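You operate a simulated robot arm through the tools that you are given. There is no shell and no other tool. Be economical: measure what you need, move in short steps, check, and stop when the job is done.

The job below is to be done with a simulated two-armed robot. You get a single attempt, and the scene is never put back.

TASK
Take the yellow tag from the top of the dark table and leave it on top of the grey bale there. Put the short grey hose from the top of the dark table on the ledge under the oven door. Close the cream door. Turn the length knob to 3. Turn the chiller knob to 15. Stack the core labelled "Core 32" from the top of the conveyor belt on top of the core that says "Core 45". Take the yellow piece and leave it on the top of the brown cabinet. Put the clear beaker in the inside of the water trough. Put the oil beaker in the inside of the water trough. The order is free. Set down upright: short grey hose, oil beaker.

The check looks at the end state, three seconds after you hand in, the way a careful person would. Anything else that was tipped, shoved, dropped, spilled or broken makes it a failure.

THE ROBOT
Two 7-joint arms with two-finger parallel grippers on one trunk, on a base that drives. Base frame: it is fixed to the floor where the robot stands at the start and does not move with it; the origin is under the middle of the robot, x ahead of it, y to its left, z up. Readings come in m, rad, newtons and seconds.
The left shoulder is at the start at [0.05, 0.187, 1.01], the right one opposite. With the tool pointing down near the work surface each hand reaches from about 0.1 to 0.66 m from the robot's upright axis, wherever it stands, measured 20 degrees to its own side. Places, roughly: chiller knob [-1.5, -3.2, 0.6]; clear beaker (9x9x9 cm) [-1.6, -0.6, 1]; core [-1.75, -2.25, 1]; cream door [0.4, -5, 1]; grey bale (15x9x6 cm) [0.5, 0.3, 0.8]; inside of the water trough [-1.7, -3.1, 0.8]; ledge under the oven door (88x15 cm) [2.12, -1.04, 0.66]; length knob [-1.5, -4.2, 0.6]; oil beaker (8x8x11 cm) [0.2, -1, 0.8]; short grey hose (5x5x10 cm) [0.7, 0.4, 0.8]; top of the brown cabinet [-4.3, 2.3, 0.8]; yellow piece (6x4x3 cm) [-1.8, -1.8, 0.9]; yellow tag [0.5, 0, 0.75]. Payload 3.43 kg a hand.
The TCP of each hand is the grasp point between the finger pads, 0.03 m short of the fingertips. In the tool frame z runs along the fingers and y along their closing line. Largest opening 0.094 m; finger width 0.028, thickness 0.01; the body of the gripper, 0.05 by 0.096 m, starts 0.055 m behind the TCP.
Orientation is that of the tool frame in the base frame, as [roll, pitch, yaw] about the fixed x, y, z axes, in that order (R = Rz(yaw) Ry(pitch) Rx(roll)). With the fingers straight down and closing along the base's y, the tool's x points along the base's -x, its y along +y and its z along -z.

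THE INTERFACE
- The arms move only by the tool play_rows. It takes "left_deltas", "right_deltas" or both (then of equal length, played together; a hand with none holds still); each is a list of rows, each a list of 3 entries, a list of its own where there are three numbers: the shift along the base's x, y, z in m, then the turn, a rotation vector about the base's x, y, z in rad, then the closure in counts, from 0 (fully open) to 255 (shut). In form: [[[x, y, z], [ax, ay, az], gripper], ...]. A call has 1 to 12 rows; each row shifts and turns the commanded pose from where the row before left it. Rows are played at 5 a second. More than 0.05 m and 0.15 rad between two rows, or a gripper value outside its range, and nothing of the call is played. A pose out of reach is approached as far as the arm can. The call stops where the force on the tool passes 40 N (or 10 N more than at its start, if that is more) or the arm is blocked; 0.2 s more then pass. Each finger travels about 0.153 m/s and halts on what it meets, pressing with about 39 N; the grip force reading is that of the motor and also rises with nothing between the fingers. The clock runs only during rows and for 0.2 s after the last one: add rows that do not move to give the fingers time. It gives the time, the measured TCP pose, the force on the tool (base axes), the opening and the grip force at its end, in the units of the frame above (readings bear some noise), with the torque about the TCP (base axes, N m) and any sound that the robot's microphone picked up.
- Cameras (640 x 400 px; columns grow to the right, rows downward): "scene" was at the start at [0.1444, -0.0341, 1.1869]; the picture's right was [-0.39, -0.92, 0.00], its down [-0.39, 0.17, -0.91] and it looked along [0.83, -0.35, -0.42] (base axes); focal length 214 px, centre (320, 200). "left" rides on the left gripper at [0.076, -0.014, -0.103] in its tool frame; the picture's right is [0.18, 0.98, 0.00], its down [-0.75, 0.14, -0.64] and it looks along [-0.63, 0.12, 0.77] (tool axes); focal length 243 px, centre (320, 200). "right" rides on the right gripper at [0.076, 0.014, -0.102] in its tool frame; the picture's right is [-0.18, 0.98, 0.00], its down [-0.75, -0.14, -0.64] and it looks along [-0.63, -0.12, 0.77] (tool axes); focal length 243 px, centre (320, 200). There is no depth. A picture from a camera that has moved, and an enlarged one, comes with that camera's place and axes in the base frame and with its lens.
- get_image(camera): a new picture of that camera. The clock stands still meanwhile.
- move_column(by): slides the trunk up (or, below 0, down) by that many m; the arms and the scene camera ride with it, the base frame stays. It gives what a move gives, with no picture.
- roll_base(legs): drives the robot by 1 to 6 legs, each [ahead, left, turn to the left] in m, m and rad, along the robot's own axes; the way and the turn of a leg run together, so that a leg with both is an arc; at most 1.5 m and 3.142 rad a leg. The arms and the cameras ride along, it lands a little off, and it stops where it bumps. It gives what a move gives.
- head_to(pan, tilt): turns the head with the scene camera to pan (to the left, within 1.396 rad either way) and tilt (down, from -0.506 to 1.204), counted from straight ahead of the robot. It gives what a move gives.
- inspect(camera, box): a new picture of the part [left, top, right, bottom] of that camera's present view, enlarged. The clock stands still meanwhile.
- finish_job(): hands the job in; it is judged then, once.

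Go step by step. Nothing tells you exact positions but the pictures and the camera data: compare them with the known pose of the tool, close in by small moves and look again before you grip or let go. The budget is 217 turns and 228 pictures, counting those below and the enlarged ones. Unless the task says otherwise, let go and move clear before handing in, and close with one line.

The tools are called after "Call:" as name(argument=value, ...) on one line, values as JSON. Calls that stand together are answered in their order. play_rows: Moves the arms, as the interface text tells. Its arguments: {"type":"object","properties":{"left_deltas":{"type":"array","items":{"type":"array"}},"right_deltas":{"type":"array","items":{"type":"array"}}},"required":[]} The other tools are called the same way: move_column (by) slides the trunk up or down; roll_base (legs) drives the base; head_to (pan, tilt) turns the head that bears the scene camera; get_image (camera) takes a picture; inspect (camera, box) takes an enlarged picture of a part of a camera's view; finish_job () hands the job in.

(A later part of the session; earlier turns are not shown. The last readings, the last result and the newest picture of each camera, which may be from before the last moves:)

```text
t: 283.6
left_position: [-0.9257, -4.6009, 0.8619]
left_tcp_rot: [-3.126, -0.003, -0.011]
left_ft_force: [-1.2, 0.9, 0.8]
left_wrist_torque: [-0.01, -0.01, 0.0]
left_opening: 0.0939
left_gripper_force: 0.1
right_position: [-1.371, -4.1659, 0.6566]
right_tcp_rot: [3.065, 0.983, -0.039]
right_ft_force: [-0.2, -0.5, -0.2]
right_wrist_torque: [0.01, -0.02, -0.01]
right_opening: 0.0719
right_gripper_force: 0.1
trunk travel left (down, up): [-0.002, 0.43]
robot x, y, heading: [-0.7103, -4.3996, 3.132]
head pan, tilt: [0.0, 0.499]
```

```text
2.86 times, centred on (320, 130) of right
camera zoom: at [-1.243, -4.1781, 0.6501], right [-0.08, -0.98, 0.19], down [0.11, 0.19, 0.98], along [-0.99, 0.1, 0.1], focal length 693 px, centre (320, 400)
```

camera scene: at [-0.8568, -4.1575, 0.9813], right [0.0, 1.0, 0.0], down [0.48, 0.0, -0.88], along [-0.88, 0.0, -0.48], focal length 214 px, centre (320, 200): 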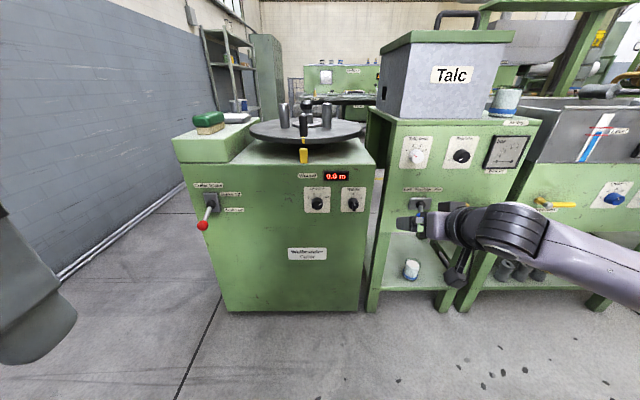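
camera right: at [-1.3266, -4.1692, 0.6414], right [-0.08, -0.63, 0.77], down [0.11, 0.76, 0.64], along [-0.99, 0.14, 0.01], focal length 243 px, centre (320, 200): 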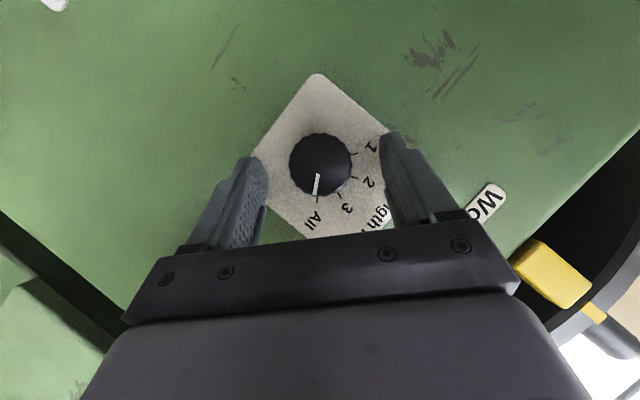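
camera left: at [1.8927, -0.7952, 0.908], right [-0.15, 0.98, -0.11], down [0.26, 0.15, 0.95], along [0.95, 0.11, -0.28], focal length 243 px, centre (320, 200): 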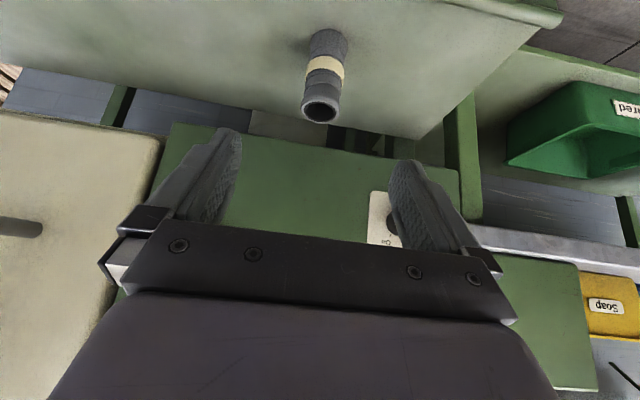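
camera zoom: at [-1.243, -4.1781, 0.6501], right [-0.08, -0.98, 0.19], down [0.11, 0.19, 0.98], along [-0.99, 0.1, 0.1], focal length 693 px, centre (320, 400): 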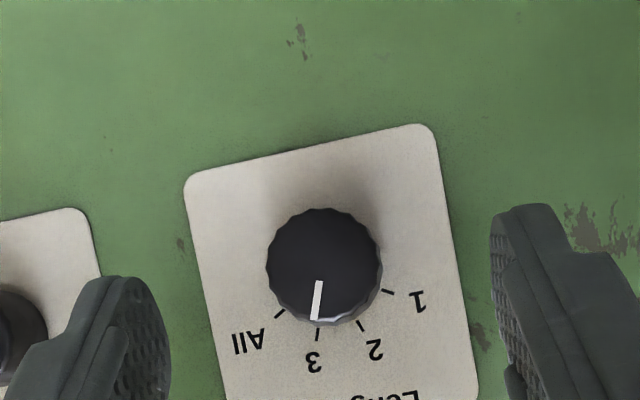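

The length knob points to 3. Now the cream door at about [0.4, −5]: I'll bring the hand back to its carry pose, raise the trunk, and turn around to look.

Call:
play_rows(right_deltas=[[[0.04, 0, 0.01], [0, 0, 0], 60], [[0.03, 0, 0.02], [0, -0.122, 0], 0], [[0.03, 0, 0.02], [0, -0.122, 0], 0], [[0.03, 0, 0.02], [0, -0.122, 0], 0], [[0.03, 0, 0.02], [0, -0.122, 0], 0], [[0.03, 0, 0.02], [0, -0.122, 0], 0], [[0.03, 0, 0.02], [0, -0.122, 0], 0], [[0.03, 0, 0.02], [0, -0.122, 0], 0], [[0.03, 0, 0.02], [0, -0.122, 0], 0]])

Call:
move_column(by=0.223)

Call:
roll_base(legs=[[0, 0, 1.57], [0, 0, 0.9]])

Call:
head_to(pan=0.0, tilt=0.35)

Call:
get_image(camera="scene")

```text
t: 285.6
left_position: [-0.9247, -4.6, 0.862]
left_tcp_rot: [-3.129, -0.004, -0.008]
left_ft_force: [-0.3, 0.0, -0.8]
left_wrist_torque: [-0.03, -0.01, 0.0]
left_opening: 0.0939
left_gripper_force: 0.0
right_position: [-1.0908, -4.1666, 0.8251]
right_tcp_rot: [3.098, 0.007, -0.022]
right_ft_force: [-1.0, -0.2, 1.0]
right_wrist_torque: [0.0, -0.02, -0.05]
right_opening: 0.0941
right_gripper_force: 0.1
trunk travel left (down, up): [-0.002, 0.43]
robot x, y, heading: [-0.7116, -4.3994, 3.142]
head pan, tilt: [0.0, 0.499]
```

```text
t: 288.0
left_position: [-0.9256, -4.6007, 1.0859]
left_tcp_rot: [-3.128, -0.003, -0.011]
left_ft_force: [0.6, -0.4, 0.6]
left_wrist_torque: [0.01, 0.0, 0.0]
left_opening: 0.0941
left_gripper_force: 0.1
right_position: [-1.0906, -4.166, 1.0472]
right_tcp_rot: [3.094, 0.008, -0.019]
right_ft_force: [-0.1, -0.2, -0.2]
right_wrist_torque: [-0.04, 0.0, 0.01]
right_opening: 0.0939
right_gripper_force: 0.0
trunk travel left (down, up): [-0.225, 0.207]
robot x, y, heading: [-0.7086, -4.4052, 3.139]
head pan, tilt: [0.0, 0.499]
```

```text
t: 294.6
left_position: [-0.418, -4.369, 1.0858]
left_tcp_rot: [-3.129, -0.004, 2.497]
left_ft_force: [0.4, -0.4, 0.3]
left_wrist_torque: [0.02, 0.02, 0.0]
left_opening: 0.094
left_gripper_force: 0.1
right_position: [-0.5421, -4.8155, 1.049]
right_tcp_rot: [3.097, 0.009, 2.486]
right_ft_force: [0.6, 0.5, 1.1]
right_wrist_torque: [0.01, -0.02, -0.03]
right_opening: 0.0937
right_gripper_force: 0.0
trunk travel left (down, up): [-0.225, 0.207]
robot x, y, heading: [-0.71, -4.401, -0.632]
head pan, tilt: [0.0, 0.499]
```

```text
t: 295.3
left_position: [-0.4186, -4.3683, 1.0852]
left_tcp_rot: [-3.127, -0.004, 2.497]
left_ft_force: [-0.3, -0.3, 0.6]
left_wrist_torque: [0.0, 0.03, 0.0]
left_opening: 0.094
left_gripper_force: 0.1
right_position: [-0.5427, -4.8152, 1.0481]
right_tcp_rot: [3.095, 0.009, 2.486]
right_ft_force: [-0.1, 0.5, 0.0]
right_wrist_torque: [0.0, 0.0, 0.0]
right_opening: 0.0939
right_gripper_force: 0.0
trunk travel left (down, up): [-0.225, 0.207]
robot x, y, heading: [-0.7089, -4.4007, -0.636]
head pan, tilt: [0.0, 0.351]
```

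```text
111 pictures are left
camera scene: at [-0.5868, -4.4894, 1.195], right [-0.6, -0.8, 0.0], down [-0.28, 0.21, -0.94], along [0.75, -0.56, -0.34], focal length 214 px, centre (320, 200)
```

scene: 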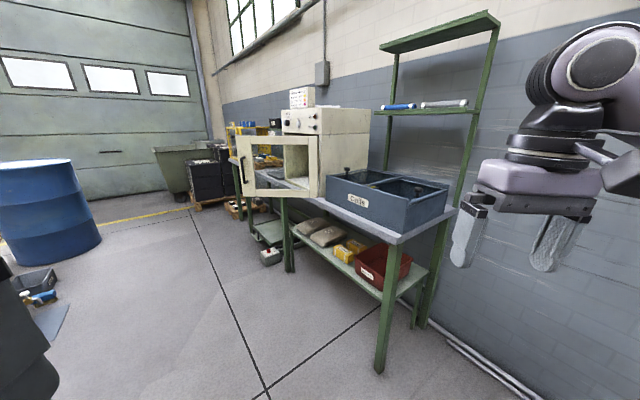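

A small cream oven with its door open stands on a bench. I'll enlarge it.

Call:
inspect(camera="scene", box=[220, 70, 400, 220])

```text
2.67 times, centred on (310, 145) of scene
camera zoom: at [-0.5868, -4.4894, 1.195], right [-0.6, -0.8, 0.0], down [-0.28, 0.21, -0.94], along [0.75, -0.56, -0.34], focal length 572 px, centre (347, 347)
```

zoom: 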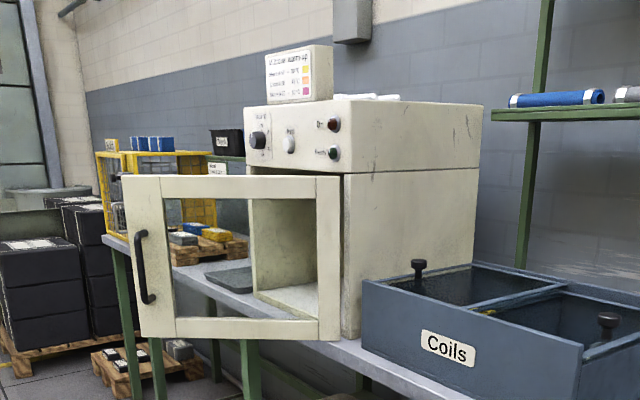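

The oven front faces +y; the door is hinged near [0.27, −5.08] and its free edge stands near [0.50, −4.80], about 50° open. I'll face it from +y with the left arm on the handle side.

Call:
roll_base(legs=[[0, 0, -0.935], [-0.1, 1.0, 0]])

Call:
head_to(pan=0.3, tilt=0.35)

Call:
get_image(camera="scene")

```text
t: 306.7
left_position: [0.4682, -4.5414, 1.0848]
left_tcp_rot: [-3.127, -0.002, 1.538]
left_ft_force: [-0.1, -0.1, 0.4]
left_wrist_torque: [0.03, 0.0, 0.0]
left_opening: 0.094
left_gripper_force: 0.0
right_position: [0.0299, -4.6953, 1.0479]
right_tcp_rot: [3.097, 0.008, 1.527]
right_ft_force: [0.1, -0.1, -0.7]
right_wrist_torque: [-0.01, 0.01, 0.0]
right_opening: 0.0941
right_gripper_force: 0.2
trunk travel left (down, up): [-0.225, 0.207]
robot x, y, heading: [0.2765, -4.3207, -1.6]
head pan, tilt: [0.0, 0.351]
```

```text
t: 307.5
left_position: [0.4688, -4.5418, 1.0847]
left_tcp_rot: [-3.127, -0.003, 1.537]
left_ft_force: [0.6, 0.1, -0.2]
left_wrist_torque: [0.01, -0.03, 0.04]
left_opening: 0.0941
left_gripper_force: 0.0
right_position: [0.0303, -4.6955, 1.0486]
right_tcp_rot: [3.097, 0.009, 1.528]
right_ft_force: [-0.8, -0.2, 0.0]
right_wrist_torque: [-0.01, 0.01, 0.03]
right_opening: 0.0941
right_gripper_force: 0.2
trunk travel left (down, up): [-0.225, 0.207]
robot x, y, heading: [0.2741, -4.3193, -1.602]
head pan, tilt: [0.3, 0.351]
```

```text
109 pictures are left
camera scene: at [0.2984, -4.467, 1.195], right [-0.96, -0.27, 0.0], down [-0.09, 0.33, -0.94], along [0.25, -0.9, -0.34], focal length 214 px, centre (320, 200)
```

scene: 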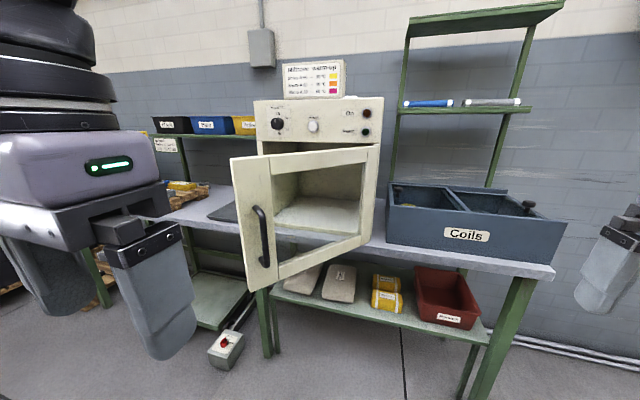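

The door's hinge is near [0.305, −5.11], its free edge near [0.58, −4.83], and its top at z≈1.125. I'll close the left gripper, tilt it forward, and bring it in front of the upper part of the free edge.

Call:
play_rows(left_deltas=[[[0, -0.02, 0.01], [-0.13, 0, 0], 255], [[0, -0.02, 0.01], [-0.13, 0, 0], 255], [[0.005, -0.025, 0.01], [-0.13, 0, 0], 255], [[0.005, -0.03, 0.01], [-0.13, 0, 0], 255], [[0.01, -0.03, 0], [-0.13, 0, 0], 255], [[0.01, -0.035, 0], [-0.13, 0, 0], 255], [[0.01, -0.035, 0], [-0.12, 0, 0], 255], [[0, 0, 0], [0, 0, 0], 255]])

Call:
get_image(camera="left")

Call:
get_image(camera="scene")

```text
t: 309.3
left_position: [0.5068, -4.7367, 1.1234]
left_tcp_rot: [3.115, 0.899, 1.517]
left_ft_force: [0.7, -0.1, 1.0]
left_wrist_torque: [0.01, 0.01, -0.02]
left_opening: 0.0
left_gripper_force: 33.3
right_position: [0.0294, -4.6959, 1.0479]
right_tcp_rot: [3.097, 0.007, 1.527]
right_ft_force: [1.5, 0.0, 0.8]
right_wrist_torque: [0.02, 0.04, 0.01]
right_opening: 0.0941
right_gripper_force: 0.0
trunk travel left (down, up): [-0.225, 0.207]
robot x, y, heading: [0.2744, -4.3228, -1.596]
head pan, tilt: [0.3, 0.351]
```

```text
108 pictures are left
camera left: at [0.497, -4.609, 1.1286], right [0.99, 0.08, -0.13], down [0.12, 0.03, 0.99], along [0.09, -1.0, 0.02], focal length 243 px, centre (320, 200)
```

left: 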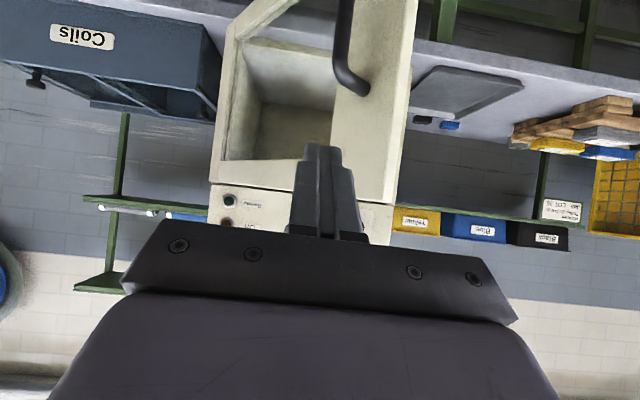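

```text
107 pictures are left
camera scene: at [0.2985, -4.467, 1.195], right [-0.96, -0.27, 0.0], down [-0.09, 0.33, -0.94], along [0.25, -0.9, -0.34], focal length 214 px, centre (320, 200)
```

scene: 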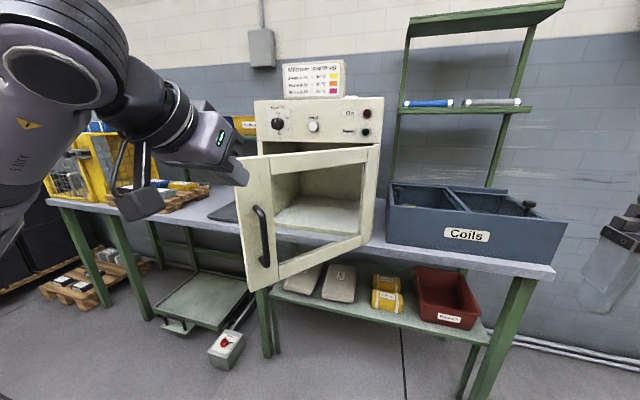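

The fingertip is in front of the door's stile. The end of the push needs more reach, so I'll draw the hand in, move the base 0.18 m closer, then push.

Call:
play_rows(left_deltas=[[[0, 0.04, 0], [0, 0, 0], 255], [[0, 0.04, 0], [0, 0, 0], 255], [[0, 0.04, 0], [0, 0, 0], 255]])

Call:
roll_base(legs=[[0.17, 0.05, 0.03]])

Call:
get_image(camera="left")

```text
t: 310.1
left_position: [0.5078, -4.6133, 1.1246]
left_tcp_rot: [3.113, 0.898, 1.518]
left_ft_force: [0.1, 0.4, -1.0]
left_wrist_torque: [0.0, -0.01, 0.03]
left_opening: 0.0
left_gripper_force: 32.7
right_position: [0.0301, -4.6959, 1.0479]
right_tcp_rot: [3.096, 0.01, 1.528]
right_ft_force: [-0.5, -1.2, -0.6]
right_wrist_torque: [-0.03, 0.0, 0.01]
right_opening: 0.094
right_gripper_force: 0.0
trunk travel left (down, up): [-0.225, 0.207]
robot x, y, heading: [0.2756, -4.3191, -1.597]
head pan, tilt: [0.3, 0.351]
```

```text
t: 311.6
left_position: [0.5632, -4.7821, 1.1252]
left_tcp_rot: [3.114, 0.896, 1.548]
left_ft_force: [0.9, -0.5, -0.5]
left_wrist_torque: [0.0, 0.01, 0.01]
left_opening: 0.0001
left_gripper_force: 32.9
right_position: [0.0877, -4.8768, 1.0473]
right_tcp_rot: [3.097, 0.008, 1.557]
right_ft_force: [0.8, -0.5, -0.7]
right_wrist_torque: [0.01, -0.01, 0.0]
right_opening: 0.0939
right_gripper_force: 0.0
trunk travel left (down, up): [-0.225, 0.207]
robot x, y, heading: [0.3132, -4.4946, -1.566]
head pan, tilt: [0.3, 0.351]
```

```text
106 pictures are left
camera left: at [0.5495, -4.6539, 1.1292], right [0.99, 0.11, -0.13], down [0.12, 0.03, 0.99], along [0.12, -0.99, 0.02], focal length 243 px, centre (320, 200)
```

left: 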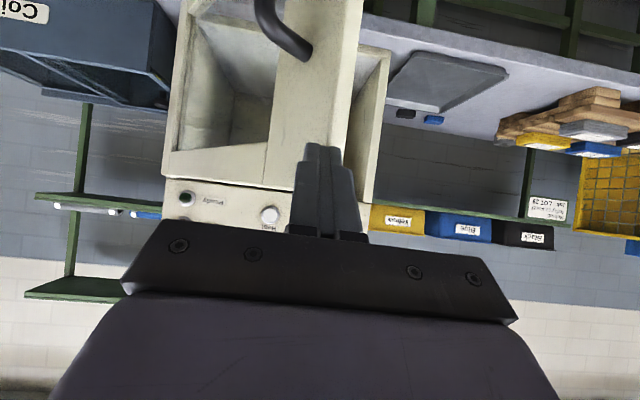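

Now I'll lower slightly and push along the door's arc.

Call:
play_rows(left_deltas=[[[0, -0.015, -0.02], [0, 0, 0], 255], [[0, -0.015, -0.015], [0, 0, 0], 255], [[0.003, -0.02, 0], [0, 0, 0], 255], [[0.008, -0.02, 0], [0, 0, 0], 255], [[0.01, -0.02, 0], [0, 0, 0], 255], [[0.01, -0.02, 0], [0, 0, 0], 255], [[0.008, -0.02, 0], [0, 0, 0], 255], [[0.007, -0.02, 0], [0, 0, 0], 255]])

Call:
get_image(camera="scene")

```text
t: 313.4
left_position: [0.6082, -4.9306, 1.087]
left_tcp_rot: [3.112, 0.898, 1.546]
left_ft_force: [0.0, -1.0, -0.6]
left_wrist_torque: [0.0, 0.0, 0.01]
left_opening: 0.0002
left_gripper_force: 32.6
right_position: [0.0879, -4.8772, 1.0473]
right_tcp_rot: [3.095, 0.008, 1.556]
right_ft_force: [0.8, 0.5, -0.1]
right_wrist_torque: [0.02, 0.01, 0.01]
right_opening: 0.0942
right_gripper_force: 0.0
trunk travel left (down, up): [-0.225, 0.207]
robot x, y, heading: [0.3242, -4.4968, -1.57]
head pan, tilt: [0.3, 0.351]
```

```text
105 pictures are left
camera scene: at [0.3493, -4.6404, 1.195], right [-0.95, -0.3, 0.0], down [-0.1, 0.33, -0.94], along [0.28, -0.9, -0.34], focal length 214 px, centre (320, 200)
```

scene: 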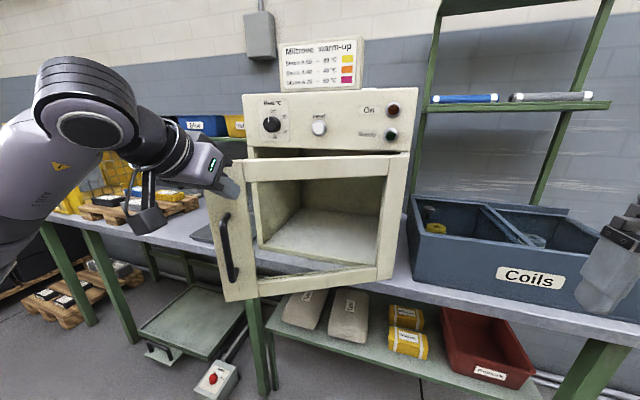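

Call:
get_image(camera="left")

Call:
inspect(camera="scene", box=[180, 120, 430, 310])

```text
104 pictures are left
camera left: at [0.5943, -4.8026, 1.0937], right [0.99, 0.11, -0.13], down [0.12, 0.03, 0.99], along [0.12, -0.99, 0.02], focal length 243 px, centre (320, 200)
```

left: 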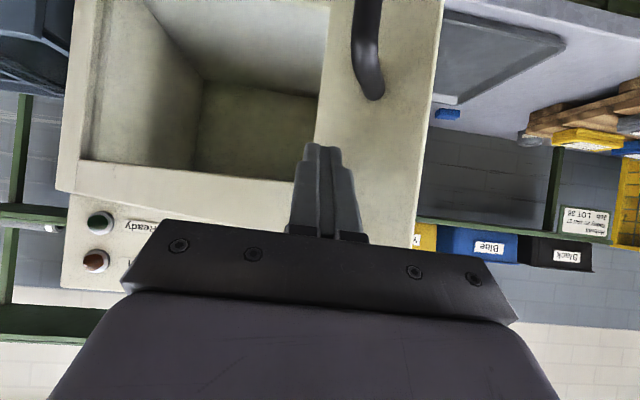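

```text
2.11 times, centred on (305, 215) of scene
camera zoom: at [0.3493, -4.6404, 1.195], right [-0.95, -0.3, 0.0], down [-0.1, 0.33, -0.94], along [0.28, -0.9, -0.34], focal length 452 px, centre (352, 168)
```

zoom: 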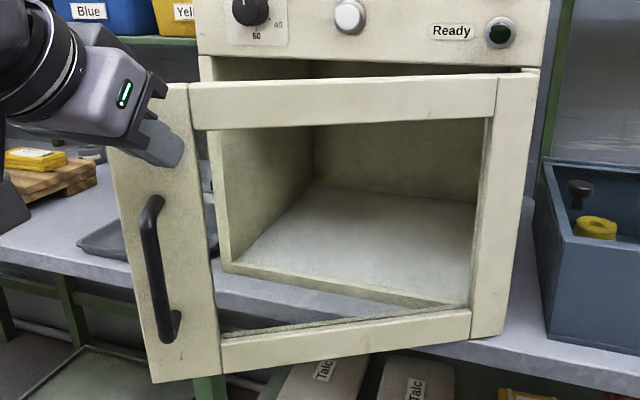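

The door is swinging shut. I'll continue along the arc.

Call:
play_rows(left_deltas=[[[0.008, -0.02, 0], [0, 0, 0], 255], [[0.008, -0.02, 0], [0, 0, 0], 255], [[0.006, -0.02, 0], [0, 0, 0], 255], [[0.005, -0.02, 0], [0, 0, 0], 255], [[0.004, -0.02, 0], [0, 0, 0], 255], [[0.002, -0.02, 0], [0, 0, 0], 255], [[0, -0.02, 0], [0, 0, 0], 255], [[0, -0.01, 0], [0, 0, 0], 255], [[0, -0.01, 0], [0, 0, 0], 255]])

Call:
get_image(camera="scene")

```text
t: 315.4
left_position: [0.6441, -5.0914, 1.0898]
left_tcp_rot: [3.115, 0.897, 1.547]
left_ft_force: [0.4, -0.3, 0.0]
left_wrist_torque: [-0.02, -0.01, 0.03]
left_opening: 0.0
left_gripper_force: 33.0
right_position: [0.0875, -4.8759, 1.0471]
right_tcp_rot: [3.098, 0.01, 1.558]
right_ft_force: [-0.7, -0.8, -0.1]
right_wrist_torque: [-0.02, -0.05, -0.04]
right_opening: 0.094
right_gripper_force: 0.1
trunk travel left (down, up): [-0.225, 0.207]
robot x, y, heading: [0.3184, -4.4902, -1.568]
head pan, tilt: [0.3, 0.351]
```

```text
102 pictures are left
camera scene: at [0.3493, -4.6403, 1.195], right [-0.95, -0.3, 0.0], down [-0.1, 0.33, -0.94], along [0.28, -0.9, -0.34], focal length 214 px, centre (320, 200)
```

scene: 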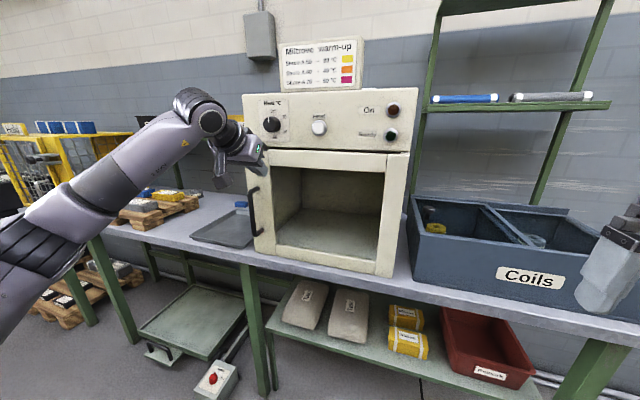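

Almost shut. I'll push on until resistance.

Call:
play_rows(left_deltas=[[[0, -0.008, 0], [0, 0, 0], 255], [[0, -0.008, 0], [0, 0, 0], 255], [[0, -0.008, 0], [0, 0, 0], 255], [[0, -0.008, 0], [0, 0, 0], 255], [[0, -0.008, 0], [0, 0, 0], 255], [[0, -0.008, 0], [0, 0, 0], 255]])

Call:
inspect(camera="scene", box=[180, 80, 430, 310])

```text
t: 316.2
left_position: [0.6432, -5.1066, 1.0894]
left_tcp_rot: [3.115, 0.882, 1.547]
left_ft_force: [-1.0, 21.4, 2.3]
left_wrist_torque: [0.1, -0.18, -0.02]
left_opening: 0.0
left_gripper_force: 33.1
right_position: [0.0888, -4.8744, 1.0492]
right_tcp_rot: [3.096, 0.011, 1.557]
right_ft_force: [-0.5, 0.3, 0.3]
right_wrist_torque: [-0.03, 0.02, -0.02]
right_opening: 0.0939
right_gripper_force: 0.1
trunk travel left (down, up): [-0.225, 0.207]
robot x, y, heading: [0.3209, -4.4942, -1.569]
head pan, tilt: [0.3, 0.351]
stopped in row 4 (left hand): the force on the tool passed its limit at 51 N (the readings are from after the stop); the commanded pose is now the measured one
```

```text
1.74 times, centred on (305, 195) of scene
camera zoom: at [0.3494, -4.6364, 1.1956], right [-0.95, -0.3, 0.0], down [-0.1, 0.32, -0.94], along [0.28, -0.9, -0.34], focal length 373 px, centre (346, 209)
```

zoom: 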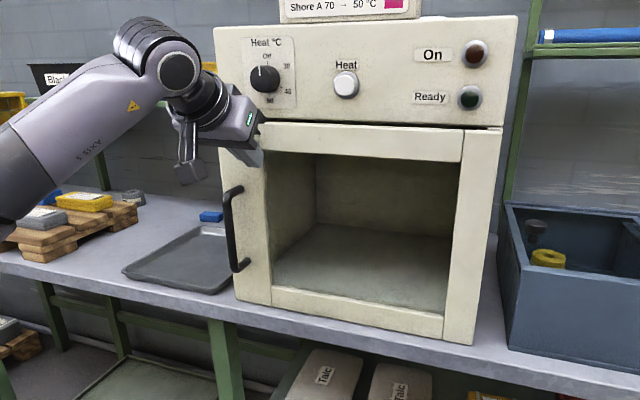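

Resistance met; the door looks flush. I'll withdraw and verify.

Call:
play_rows(left_deltas=[[[0, 0.03, 0], [0, 0, 0], 255], [[0, 0.045, 0], [0, 0, 0], 255], [[-0.02, 0.045, 0], [0.12, 0, 0], 255], [[-0.03, 0.04, 0], [0.13, 0, 0], 255], [[-0.03, 0.04, 0], [0.13, 0, 0], 255], [[-0.03, 0.04, 0], [0.13, 0, 0], 255], [[-0.02, 0.04, 0], [0.13, 0, 0], 255], [[-0.01, 0.04, 0], [0.13, 0, 0], 0], [[0, 0.03, 0], [0.13, 0, 0], 0]])

Call:
inspect(camera="scene", box=[180, 80, 430, 310])

```text
t: 318.2
left_position: [0.5023, -4.7597, 1.0882]
left_tcp_rot: [3.132, -0.023, 1.556]
left_ft_force: [0.5, 0.2, 0.3]
left_wrist_torque: [-0.01, -0.01, 0.03]
left_opening: 0.0938
left_gripper_force: 0.0
right_position: [0.0898, -4.8771, 1.048]
right_tcp_rot: [3.097, 0.009, 1.559]
right_ft_force: [-0.7, -0.2, -0.3]
right_wrist_torque: [-0.01, 0.02, 0.01]
right_opening: 0.0939
right_gripper_force: 0.1
trunk travel left (down, up): [-0.225, 0.207]
robot x, y, heading: [0.3236, -4.4932, -1.568]
head pan, tilt: [0.3, 0.351]
```

```text
1.74 times, centred on (305, 195) of scene
camera zoom: at [0.3494, -4.6395, 1.195], right [-0.95, -0.3, 0.0], down [-0.1, 0.33, -0.94], along [0.28, -0.9, -0.34], focal length 373 px, centre (346, 209)
```

zoom: 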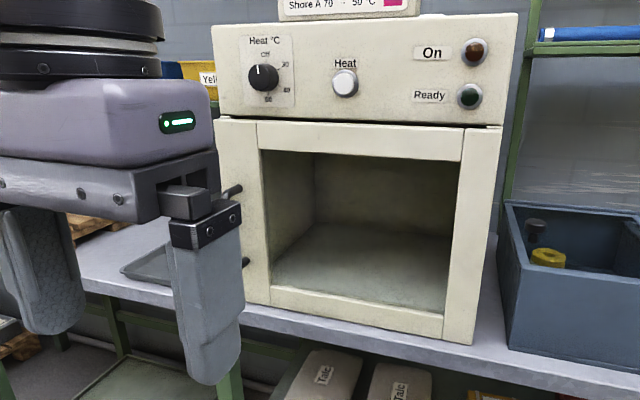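

The cream door is closed. Now to the conveyor for the core and yellow piece: I'll drive back to the aisle and face the belt near y −2.2.

Call:
roll_base(legs=[[-0.15, 0, 0], [0, -1.08, 0], [-1.2, 0, 0], [-0.85, 0, 0], [0, 0, -1.572]])

Call:
head_to(pan=0.0, tilt=0.45)

Call:
get_image(camera="scene")

```text
t: 342.3
left_position: [-0.9558, -2.4551, 1.0884]
left_tcp_rot: [3.132, -0.019, -0.056]
left_ft_force: [-0.5, -0.8, 0.4]
left_wrist_torque: [0.0, -0.02, -0.01]
left_opening: 0.0941
left_gripper_force: 0.0
right_position: [-1.0535, -2.0377, 1.0476]
right_tcp_rot: [3.096, 0.01, -0.052]
right_ft_force: [-0.5, 0.0, 0.1]
right_wrist_torque: [0.0, 0.02, -0.01]
right_opening: 0.0941
right_gripper_force: 0.1
trunk travel left (down, up): [-0.225, 0.207]
robot x, y, heading: [-0.6798, -2.282, 3.103]
head pan, tilt: [0.3, 0.351]
```

```text
t: 343.1
left_position: [-0.9557, -2.457, 1.0881]
left_tcp_rot: [3.133, -0.019, -0.057]
left_ft_force: [0.5, 0.6, -0.3]
left_wrist_torque: [0.02, 0.02, 0.04]
left_opening: 0.0939
left_gripper_force: 0.0
right_position: [-1.055, -2.0367, 1.0467]
right_tcp_rot: [3.096, 0.005, -0.054]
right_ft_force: [0.1, 0.4, 0.1]
right_wrist_torque: [0.0, -0.01, 0.0]
right_opening: 0.0939
right_gripper_force: 0.1
trunk travel left (down, up): [-0.225, 0.207]
robot x, y, heading: [-0.6793, -2.284, 3.1]
head pan, tilt: [0.0, 0.45]
```

```text
99 pictures are left
camera scene: at [-0.83, -2.277, 1.1858], right [0.04, 1.0, 0.0], down [0.43, -0.02, -0.9], along [-0.9, 0.03, -0.43], focal length 214 px, centre (320, 200)
```

scene: 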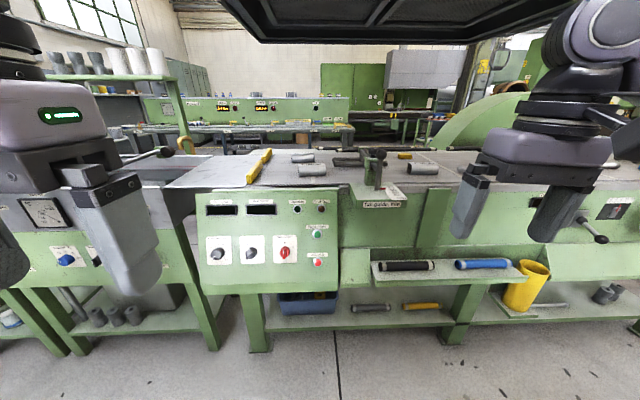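

Call:
inspect(camera="scene", box=[160, 130, 480, 220])

```text
2.00 times, centred on (320, 175) of scene
camera zoom: at [-0.83, -2.277, 1.1858], right [0.04, 1.0, 0.0], down [0.43, -0.02, -0.9], along [-0.9, 0.03, -0.43], focal length 429 px, centre (320, 250)
```

zoom: 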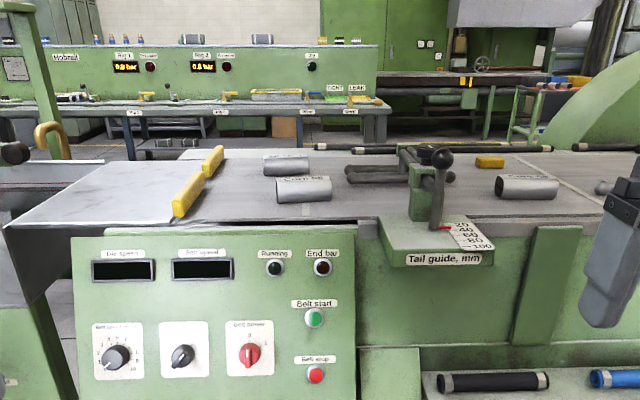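

Cores and the small yellow piece lie on the belt. I'll drive closer and look down at them.

Call:
roll_base(legs=[[0.33, 0, 0.04]])

Call:
head_to(pan=0.0, tilt=0.6)

Call:
get_image(camera="scene")

Call:
inspect(camera="scene", box=[200, 80, 440, 200])

```text
t: 345.3
left_position: [-1.2798, -2.4587, 1.088]
left_tcp_rot: [3.132, -0.019, -0.021]
left_ft_force: [0.2, 0.7, 0.0]
left_wrist_torque: [0.03, -0.01, 0.0]
left_opening: 0.0939
left_gripper_force: 0.0
right_position: [-1.3939, -2.0433, 1.0472]
right_tcp_rot: [3.098, 0.01, -0.02]
right_ft_force: [-0.3, 0.4, -0.1]
right_wrist_torque: [-0.01, 0.0, 0.0]
right_opening: 0.0942
right_gripper_force: 0.1
trunk travel left (down, up): [-0.225, 0.207]
robot x, y, heading: [-1.0091, -2.2766, 3.143]
head pan, tilt: [0.0, 0.45]
```

```text
t: 346.0
left_position: [-1.28, -2.4584, 1.0879]
left_tcp_rot: [3.134, -0.02, -0.022]
left_ft_force: [0.4, 1.1, 0.8]
left_wrist_torque: [0.0, -0.05, -0.02]
left_opening: 0.094
left_gripper_force: 0.0
right_position: [-1.3933, -2.0442, 1.0473]
right_tcp_rot: [3.097, 0.009, -0.019]
right_ft_force: [0.5, 0.2, -0.3]
right_wrist_torque: [-0.01, 0.0, 0.0]
right_opening: 0.0942
right_gripper_force: 0.0
trunk travel left (down, up): [-0.225, 0.207]
robot x, y, heading: [-1.0118, -2.2764, 3.139]
head pan, tilt: [0.0, 0.6]
```

```text
97 pictures are left
camera scene: at [-1.1577, -2.2753, 1.1723], right [0.0, 1.0, 0.0], down [0.56, 0.0, -0.83], along [-0.83, 0.0, -0.56], focal length 214 px, centre (320, 200)
```

scene: 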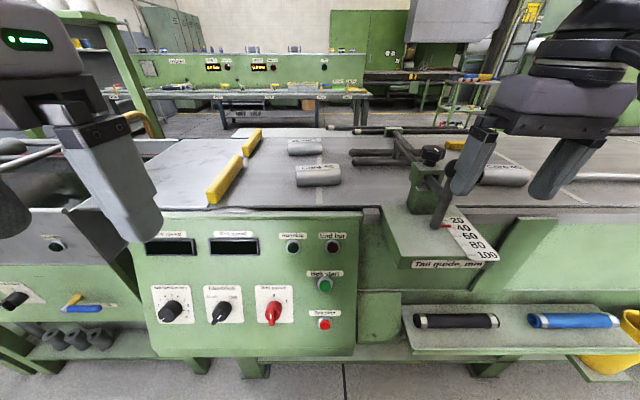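

```text
2.67 times, centred on (320, 140) of scene
camera zoom: at [-1.1577, -2.2753, 1.1723], right [0.0, 1.0, 0.0], down [0.56, 0.0, -0.83], along [-0.83, 0.0, -0.56], focal length 572 px, centre (320, 360)
```

zoom: 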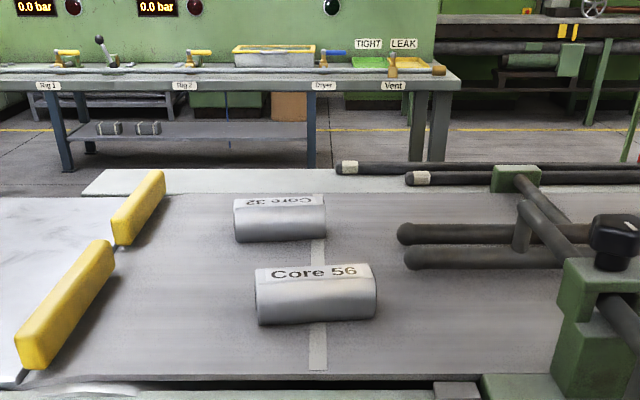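

Core 32 is the far one, behind Core 56. I'll look right for Core 45 and the yellow piece.

Call:
move_column(by=0.2)

Call:
head_to(pan=-0.35, tilt=0.75)

Call:
get_image(camera="scene")

Call:
inspect(camera="scene", box=[200, 40, 520, 240])

```text
t: 348.2
left_position: [-1.2824, -2.4582, 1.2906]
left_tcp_rot: [3.134, -0.018, -0.028]
left_ft_force: [-0.7, 0.0, -0.2]
left_wrist_torque: [0.01, -0.01, 0.0]
left_opening: 0.0938
left_gripper_force: 0.1
right_position: [-1.3835, -2.0378, 1.1975]
right_tcp_rot: [-3.062, -0.115, -0.003]
right_ft_force: [-1.0, 0.4, 0.7]
right_wrist_torque: [0.0, 0.0, 0.01]
right_opening: 0.0938
right_gripper_force: 0.1
trunk travel left (down, up): [-0.424, 0.007]
robot x, y, heading: [-1.0144, -2.2803, 3.136]
head pan, tilt: [0.0, 0.6]
stopped: the arm was blocked; the commanded pose is now the measured one
```

```text
t: 349.1
left_position: [-1.2809, -2.4573, 1.2861]
left_tcp_rot: [3.133, -0.021, -0.025]
left_ft_force: [-0.8, 0.1, 0.0]
left_wrist_torque: [0.01, 0.0, -0.05]
left_opening: 0.0939
left_gripper_force: 0.1
right_position: [-1.3834, -2.0373, 1.1967]
right_tcp_rot: [-3.066, -0.106, -0.002]
right_ft_force: [0.1, 0.0, 0.3]
right_wrist_torque: [-0.04, -0.01, 0.03]
right_opening: 0.0939
right_gripper_force: 0.1
trunk travel left (down, up): [-0.424, 0.007]
robot x, y, heading: [-1.0107, -2.2774, 3.136]
head pan, tilt: [-0.351, 0.75]
```

```text
95 pictures are left
camera scene: at [-1.1479, -2.2461, 1.3584], right [0.35, 0.94, 0.0], down [0.64, -0.24, -0.73], along [-0.68, 0.25, -0.68], focal length 214 px, centre (320, 200)
```

scene: 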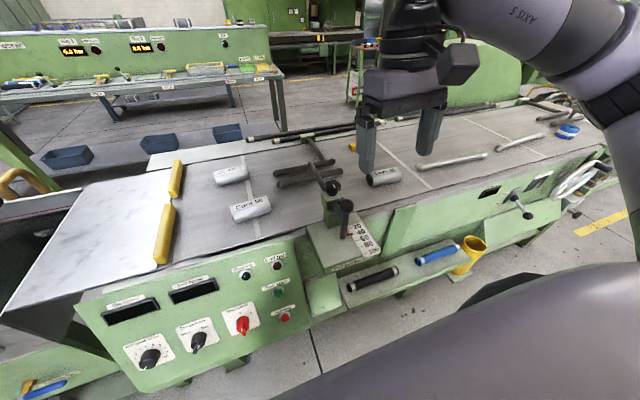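

```text
2.00 times, centred on (360, 140) of scene
camera zoom: at [-1.1479, -2.2461, 1.3584], right [0.35, 0.94, 0.0], down [0.64, -0.24, -0.73], along [-0.68, 0.25, -0.68], focal length 429 px, centre (240, 320)
```

zoom: 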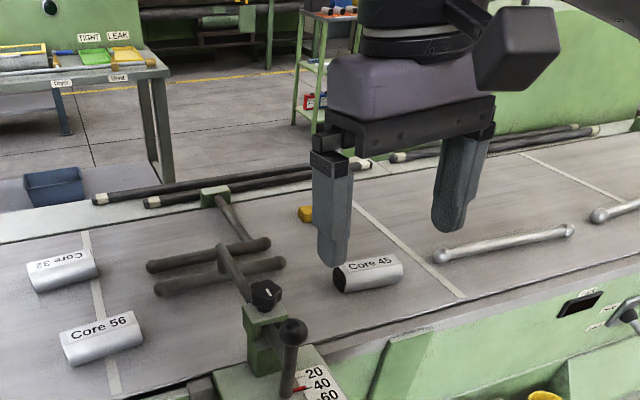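

Core 45 lies at about [−1.606, −1.854], Core 32 at [−1.786, −2.32] and the yellow piece at [−1.835, −1.85]; the belt surface is near z 0.91. The hood limits raising the trunk, so I'll lower it by 0.1 and creep closer.

Call:
move_column(by=-0.12)

Call:
roll_base(legs=[[0, 0.2, 0], [0.1, 0, 0]])

Call:
head_to(pan=-0.3, tilt=0.7)

Call:
get_image(camera="scene")

Call:
get_image(camera="right")

```text
t: 350.6
left_position: [-1.28, -2.4575, 1.1661]
left_tcp_rot: [3.133, -0.017, -0.025]
left_ft_force: [-0.1, -0.1, 0.1]
left_wrist_torque: [-0.02, 0.03, -0.03]
left_opening: 0.0941
left_gripper_force: 0.2
right_position: [-1.3802, -2.0371, 1.0793]
right_tcp_rot: [-3.067, -0.101, -0.002]
right_ft_force: [-0.5, 0.2, -0.4]
right_wrist_torque: [0.02, 0.0, -0.01]
right_opening: 0.0941
right_gripper_force: 0.0
trunk travel left (down, up): [-0.304, 0.127]
robot x, y, heading: [-1.0072, -2.2794, 3.133]
head pan, tilt: [-0.351, 0.75]
```

```text
t: 353.8
left_position: [-1.3818, -2.6647, 1.1659]
left_tcp_rot: [3.133, -0.02, -0.022]
left_ft_force: [-0.2, -0.6, -0.7]
left_wrist_torque: [0.03, 0.0, 0.0]
left_opening: 0.0939
left_gripper_force: 0.2
right_position: [-1.4832, -2.2447, 1.0766]
right_tcp_rot: [-3.069, -0.103, 0.0]
right_ft_force: [0.2, 0.4, -0.3]
right_wrist_torque: [0.04, 0.01, 0.02]
right_opening: 0.0941
right_gripper_force: 0.1
trunk travel left (down, up): [-0.304, 0.127]
robot x, y, heading: [-1.1103, -2.4839, 3.133]
head pan, tilt: [-0.351, 0.75]
```

```text
t: 354.4
left_position: [-1.3789, -2.6645, 1.1673]
left_tcp_rot: [3.133, -0.019, -0.024]
left_ft_force: [0.3, -0.1, -0.6]
left_wrist_torque: [0.0, 0.0, 0.03]
left_opening: 0.094
left_gripper_force: 0.1
right_position: [-1.4832, -2.2444, 1.0779]
right_tcp_rot: [-3.068, -0.102, 0.002]
right_ft_force: [-0.8, 0.2, 0.0]
right_wrist_torque: [-0.01, 0.01, 0.0]
right_opening: 0.0944
right_gripper_force: 0.0
trunk travel left (down, up): [-0.304, 0.127]
robot x, y, heading: [-1.1107, -2.485, 3.138]
head pan, tilt: [-0.3, 0.7]
```

```text
93 pictures are left
camera scene: at [-1.2501, -2.4566, 1.2427], right [0.3, 0.95, 0.0], down [0.61, -0.19, -0.76], along [-0.73, 0.23, -0.64], focal length 214 px, centre (320, 200)
```

scene: 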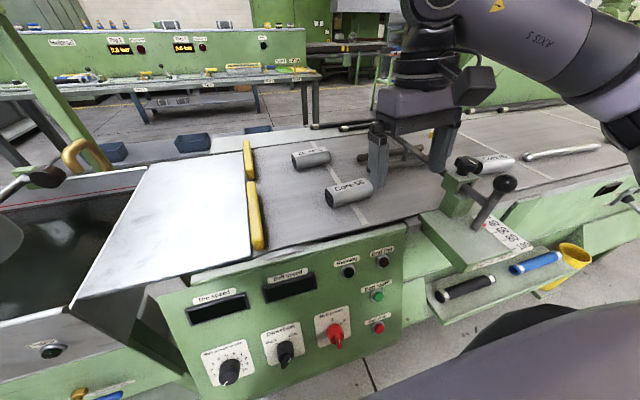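

```text
92 pictures are left
camera right: at [-1.416, -2.2662, 1.187], right [-0.17, -0.98, -0.09], down [-0.82, 0.09, 0.57], along [-0.55, 0.17, -0.82], focal length 243 px, centre (320, 200)
```

right: 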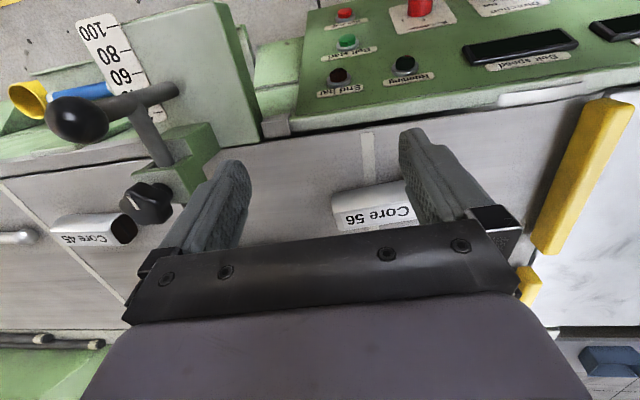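

No bump. I'll level the right hand, turn it about −1.415, and move it above Core 32.

Call:
play_rows(right_deltas=[[[-0.01, 0, 0], [-0.073, 0.1, 0], 0], [[-0.03, -0.008, 0], [0, 0, -0.1415], 0], [[-0.03, -0.008, 0], [0, 0, -0.1415], 0], [[-0.03, -0.008, 0], [0, 0, -0.1415], 0], [[-0.03, -0.008, 0], [0, 0, -0.1415], 0], [[-0.03, -0.008, 0], [0, 0, -0.1415], 0], [[-0.03, -0.008, 0], [0, 0, -0.1415], 0], [[-0.03, -0.008, 0], [0, 0, -0.1415], 0], [[-0.03, -0.008, 0], [0, 0, -0.1415], 0], [[-0.03, -0.008, 0], [0, 0, -0.1415], 0], [[-0.02, -0.004, 0], [0, 0, -0.1415], 0], [[0, 0, 0], [0, 0, 0], 0]])

Call:
get_image(camera="right")

Call:
get_image(camera="scene")

```text
t: 357.0
left_position: [-1.3802, -2.6653, 1.1679]
left_tcp_rot: [3.134, -0.02, -0.024]
left_ft_force: [-0.3, -0.9, 0.2]
left_wrist_torque: [-0.01, -0.01, 0.01]
left_opening: 0.094
left_gripper_force: 0.1
right_position: [-1.7183, -2.3038, 1.0649]
right_tcp_rot: [3.141, 0.001, -1.41]
right_ft_force: [-0.5, -0.3, 0.3]
right_wrist_torque: [0.02, 0.0, -0.01]
right_opening: 0.0942
right_gripper_force: 0.0
right hand out of reach, approached as far as the arm can: row 9, 10, 11
trunk travel left (down, up): [-0.304, 0.127]
robot x, y, heading: [-1.1122, -2.4859, 3.139]
head pan, tilt: [-0.3, 0.7]
```

```text
91 pictures are left
camera right: at [-1.7198, -2.381, 1.1694], right [-1.0, 0.03, 0.0], down [0.02, 0.77, 0.64], along [0.02, 0.64, -0.77], focal length 243 px, centre (320, 200)
```

right: 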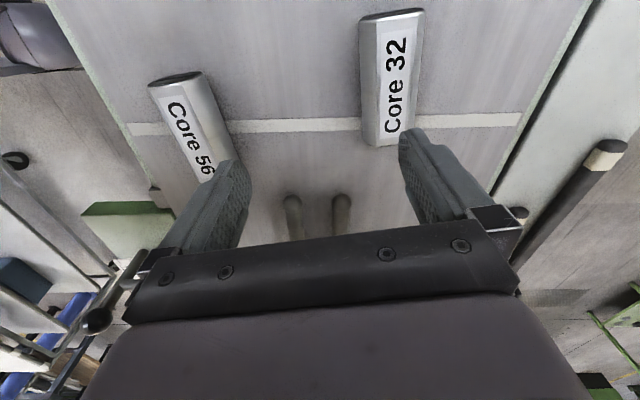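

```text
90 pictures are left
camera scene: at [-1.2501, -2.4569, 1.2427], right [0.3, 0.95, 0.0], down [0.61, -0.19, -0.77], along [-0.73, 0.23, -0.64], focal length 214 px, centre (320, 200)
```

scene: 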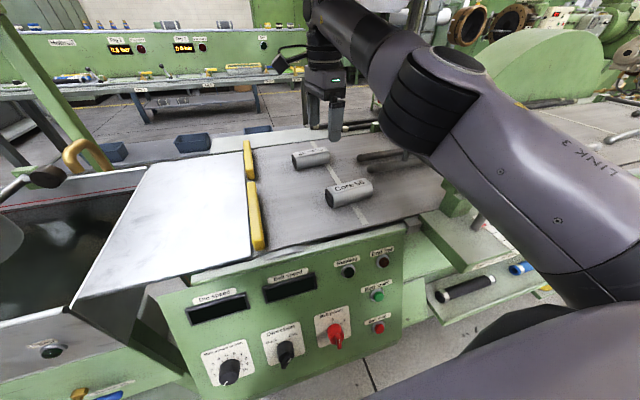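

The arm stops 6 cm short in x; lowering gains some reach, and I'll creep the base 4.5 cm closer.

Call:
roll_base(legs=[[0.045, 0, 0]])

Call:
play_rows(right_deltas=[[[0, -0.006, -0.03], [0, 0, -0.03], 0], [[-0.005, -0.006, -0.02], [0, 0, -0.03], 0], [[-0.008, -0.006, 0], [0, 0, 0], 0], [[0, 0, 0], [0, 0, 0], 0]])

Call:
get_image(camera="right")

```text
t: 357.9
left_position: [-1.427, -2.6641, 1.1678]
left_tcp_rot: [3.131, -0.019, -0.021]
left_ft_force: [0.0, 1.3, -0.4]
left_wrist_torque: [0.02, -0.06, 0.0]
left_opening: 0.0941
left_gripper_force: 0.0
right_position: [-1.7644, -2.3033, 1.0664]
right_tcp_rot: [-3.141, -0.002, -1.409]
right_ft_force: [-0.4, 0.4, -0.3]
right_wrist_torque: [0.03, -0.05, -0.03]
right_opening: 0.0943
right_gripper_force: 0.1
trunk travel left (down, up): [-0.304, 0.127]
robot x, y, heading: [-1.1571, -2.4826, 3.139]
head pan, tilt: [-0.3, 0.7]
```

```text
t: 358.9
left_position: [-1.4263, -2.6649, 1.1674]
left_tcp_rot: [3.135, -0.022, -0.022]
left_ft_force: [0.8, 0.0, -0.7]
left_wrist_torque: [0.0, -0.02, 0.01]
left_opening: 0.0938
left_gripper_force: 0.0
right_position: [-1.7753, -2.3165, 1.0166]
right_tcp_rot: [3.141, -0.001, -1.471]
right_ft_force: [-0.2, -0.5, 0.1]
right_wrist_torque: [-0.03, 0.02, -0.01]
right_opening: 0.094
right_gripper_force: 0.1
right hand out of reach, approached as far as the arm can: row 1, 3
trunk travel left (down, up): [-0.304, 0.127]
robot x, y, heading: [-1.1543, -2.4805, 3.143]
head pan, tilt: [-0.3, 0.7]
```

```text
89 pictures are left
camera right: at [-1.7806, -2.3929, 1.1209], right [-1.0, 0.09, 0.0], down [0.07, 0.76, 0.64], along [0.06, 0.64, -0.77], focal length 243 px, centre (320, 200)
```

right: 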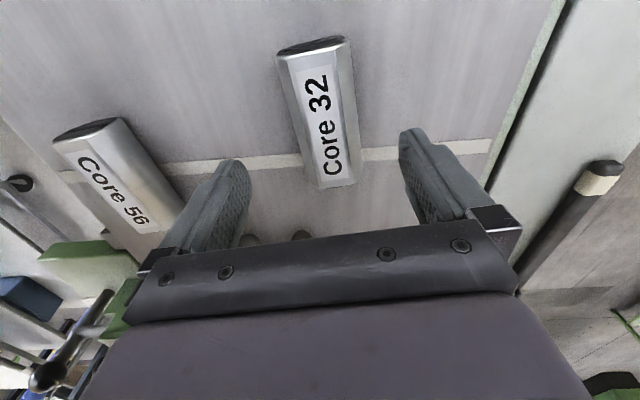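

Core 32 is centred between the fingers and aligned. Lowering.

Call:
play_rows(right_deltas=[[[0, -0.004, -0.02], [0, 0, 0], 0], [[0, -0.003, -0.02], [0, 0, 0], 0], [[0, 0, -0.015], [0, 0, 0], 0], [[0, 0, -0.008], [0, 0, 0], 0], [[0, 0, 0], [0, 0, 0], 0]])

Call:
get_image(camera="right")

Call:
inspect(camera="scene", box=[250, 90, 410, 220])

```text
t: 360.1
left_position: [-1.4252, -2.6649, 1.1683]
left_tcp_rot: [3.131, -0.022, -0.021]
left_ft_force: [-0.3, 0.0, 0.0]
left_wrist_torque: [0.01, 0.01, 0.01]
left_opening: 0.094
left_gripper_force: 0.1
right_position: [-1.7706, -2.3224, 0.9524]
right_tcp_rot: [3.141, -0.001, -1.469]
right_ft_force: [0.2, 0.5, 0.9]
right_wrist_torque: [0.02, -0.01, 0.03]
right_opening: 0.0941
right_gripper_force: 0.0
trunk travel left (down, up): [-0.304, 0.127]
robot x, y, heading: [-1.1541, -2.4853, 3.138]
head pan, tilt: [-0.3, 0.7]
```

```text
88 pictures are left
camera right: at [-1.7772, -2.3999, 1.0555], right [-1.0, 0.08, 0.0], down [0.06, 0.76, 0.64], along [0.06, 0.64, -0.77], focal length 243 px, centre (320, 200)
```

right: 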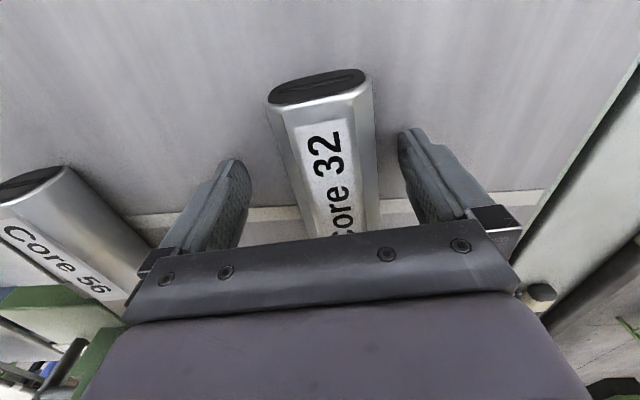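

```text
3.08 times, centred on (330, 155) of scene
camera zoom: at [-1.2955, -2.4565, 1.2427], right [0.3, 0.95, 0.0], down [0.61, -0.19, -0.76], along [-0.73, 0.23, -0.64], focal length 660 px, centre (289, 338)
```

zoom: 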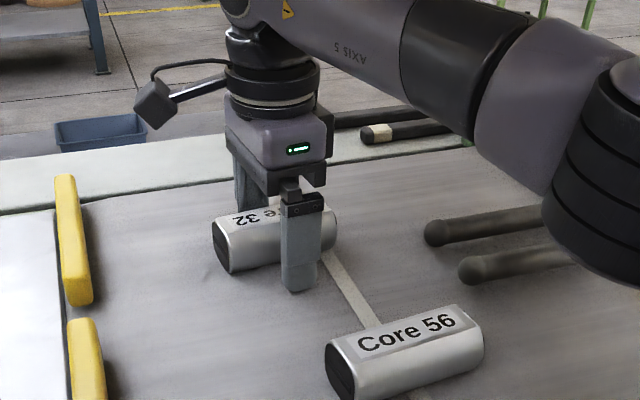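

Aligned. I'll lower another centimetre with care and close.

Call:
play_rows(right_deltas=[[[0, 0.004, -0.004], [0, 0, 0], 0], [[0, 0, -0.004], [0, 0, 0], 0], [[0, 0, 0], [0, 0, 0], 70], [[0, 0, 0], [0, 0, 0], 130], [[0, 0, 0], [0, 0, 0], 200], [[0, 0, 0], [0, 0, 0], 255], [[0, 0, 0], [0, 0, 0], 255]])

Call:
inspect(camera="scene", box=[250, 90, 410, 220])

```text
t: 361.7
left_position: [-1.4215, -2.6657, 1.168]
left_tcp_rot: [3.134, -0.014, -0.023]
left_ft_force: [-0.3, -0.4, 0.2]
left_wrist_torque: [0.01, 0.02, 0.0]
left_opening: 0.0942
left_gripper_force: 0.0
right_position: [-1.7692, -2.3186, 0.9486]
right_tcp_rot: [3.14, 0.0, -1.468]
right_ft_force: [14.7, 0.8, 27.8]
right_wrist_torque: [-0.11, -1.38, -0.09]
right_opening: 0.0507
right_gripper_force: 39.3
trunk travel left (down, up): [-0.304, 0.127]
robot x, y, heading: [-1.1571, -2.4854, 3.139]
head pan, tilt: [-0.3, 0.7]
```

```text
3.08 times, centred on (330, 155) of scene
camera zoom: at [-1.2916, -2.4571, 1.2434], right [0.3, 0.95, 0.0], down [0.61, -0.19, -0.77], along [-0.73, 0.23, -0.64], focal length 660 px, centre (289, 338)
```

zoom: 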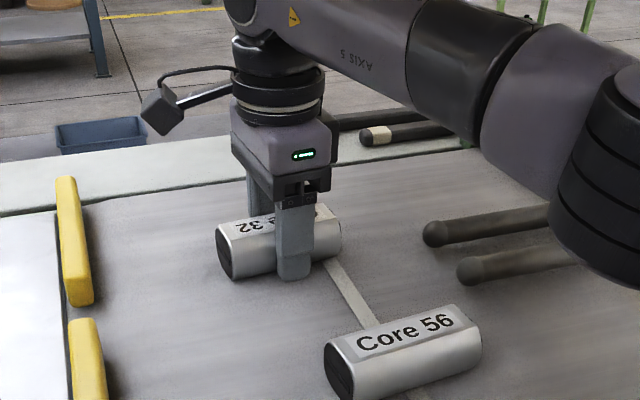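

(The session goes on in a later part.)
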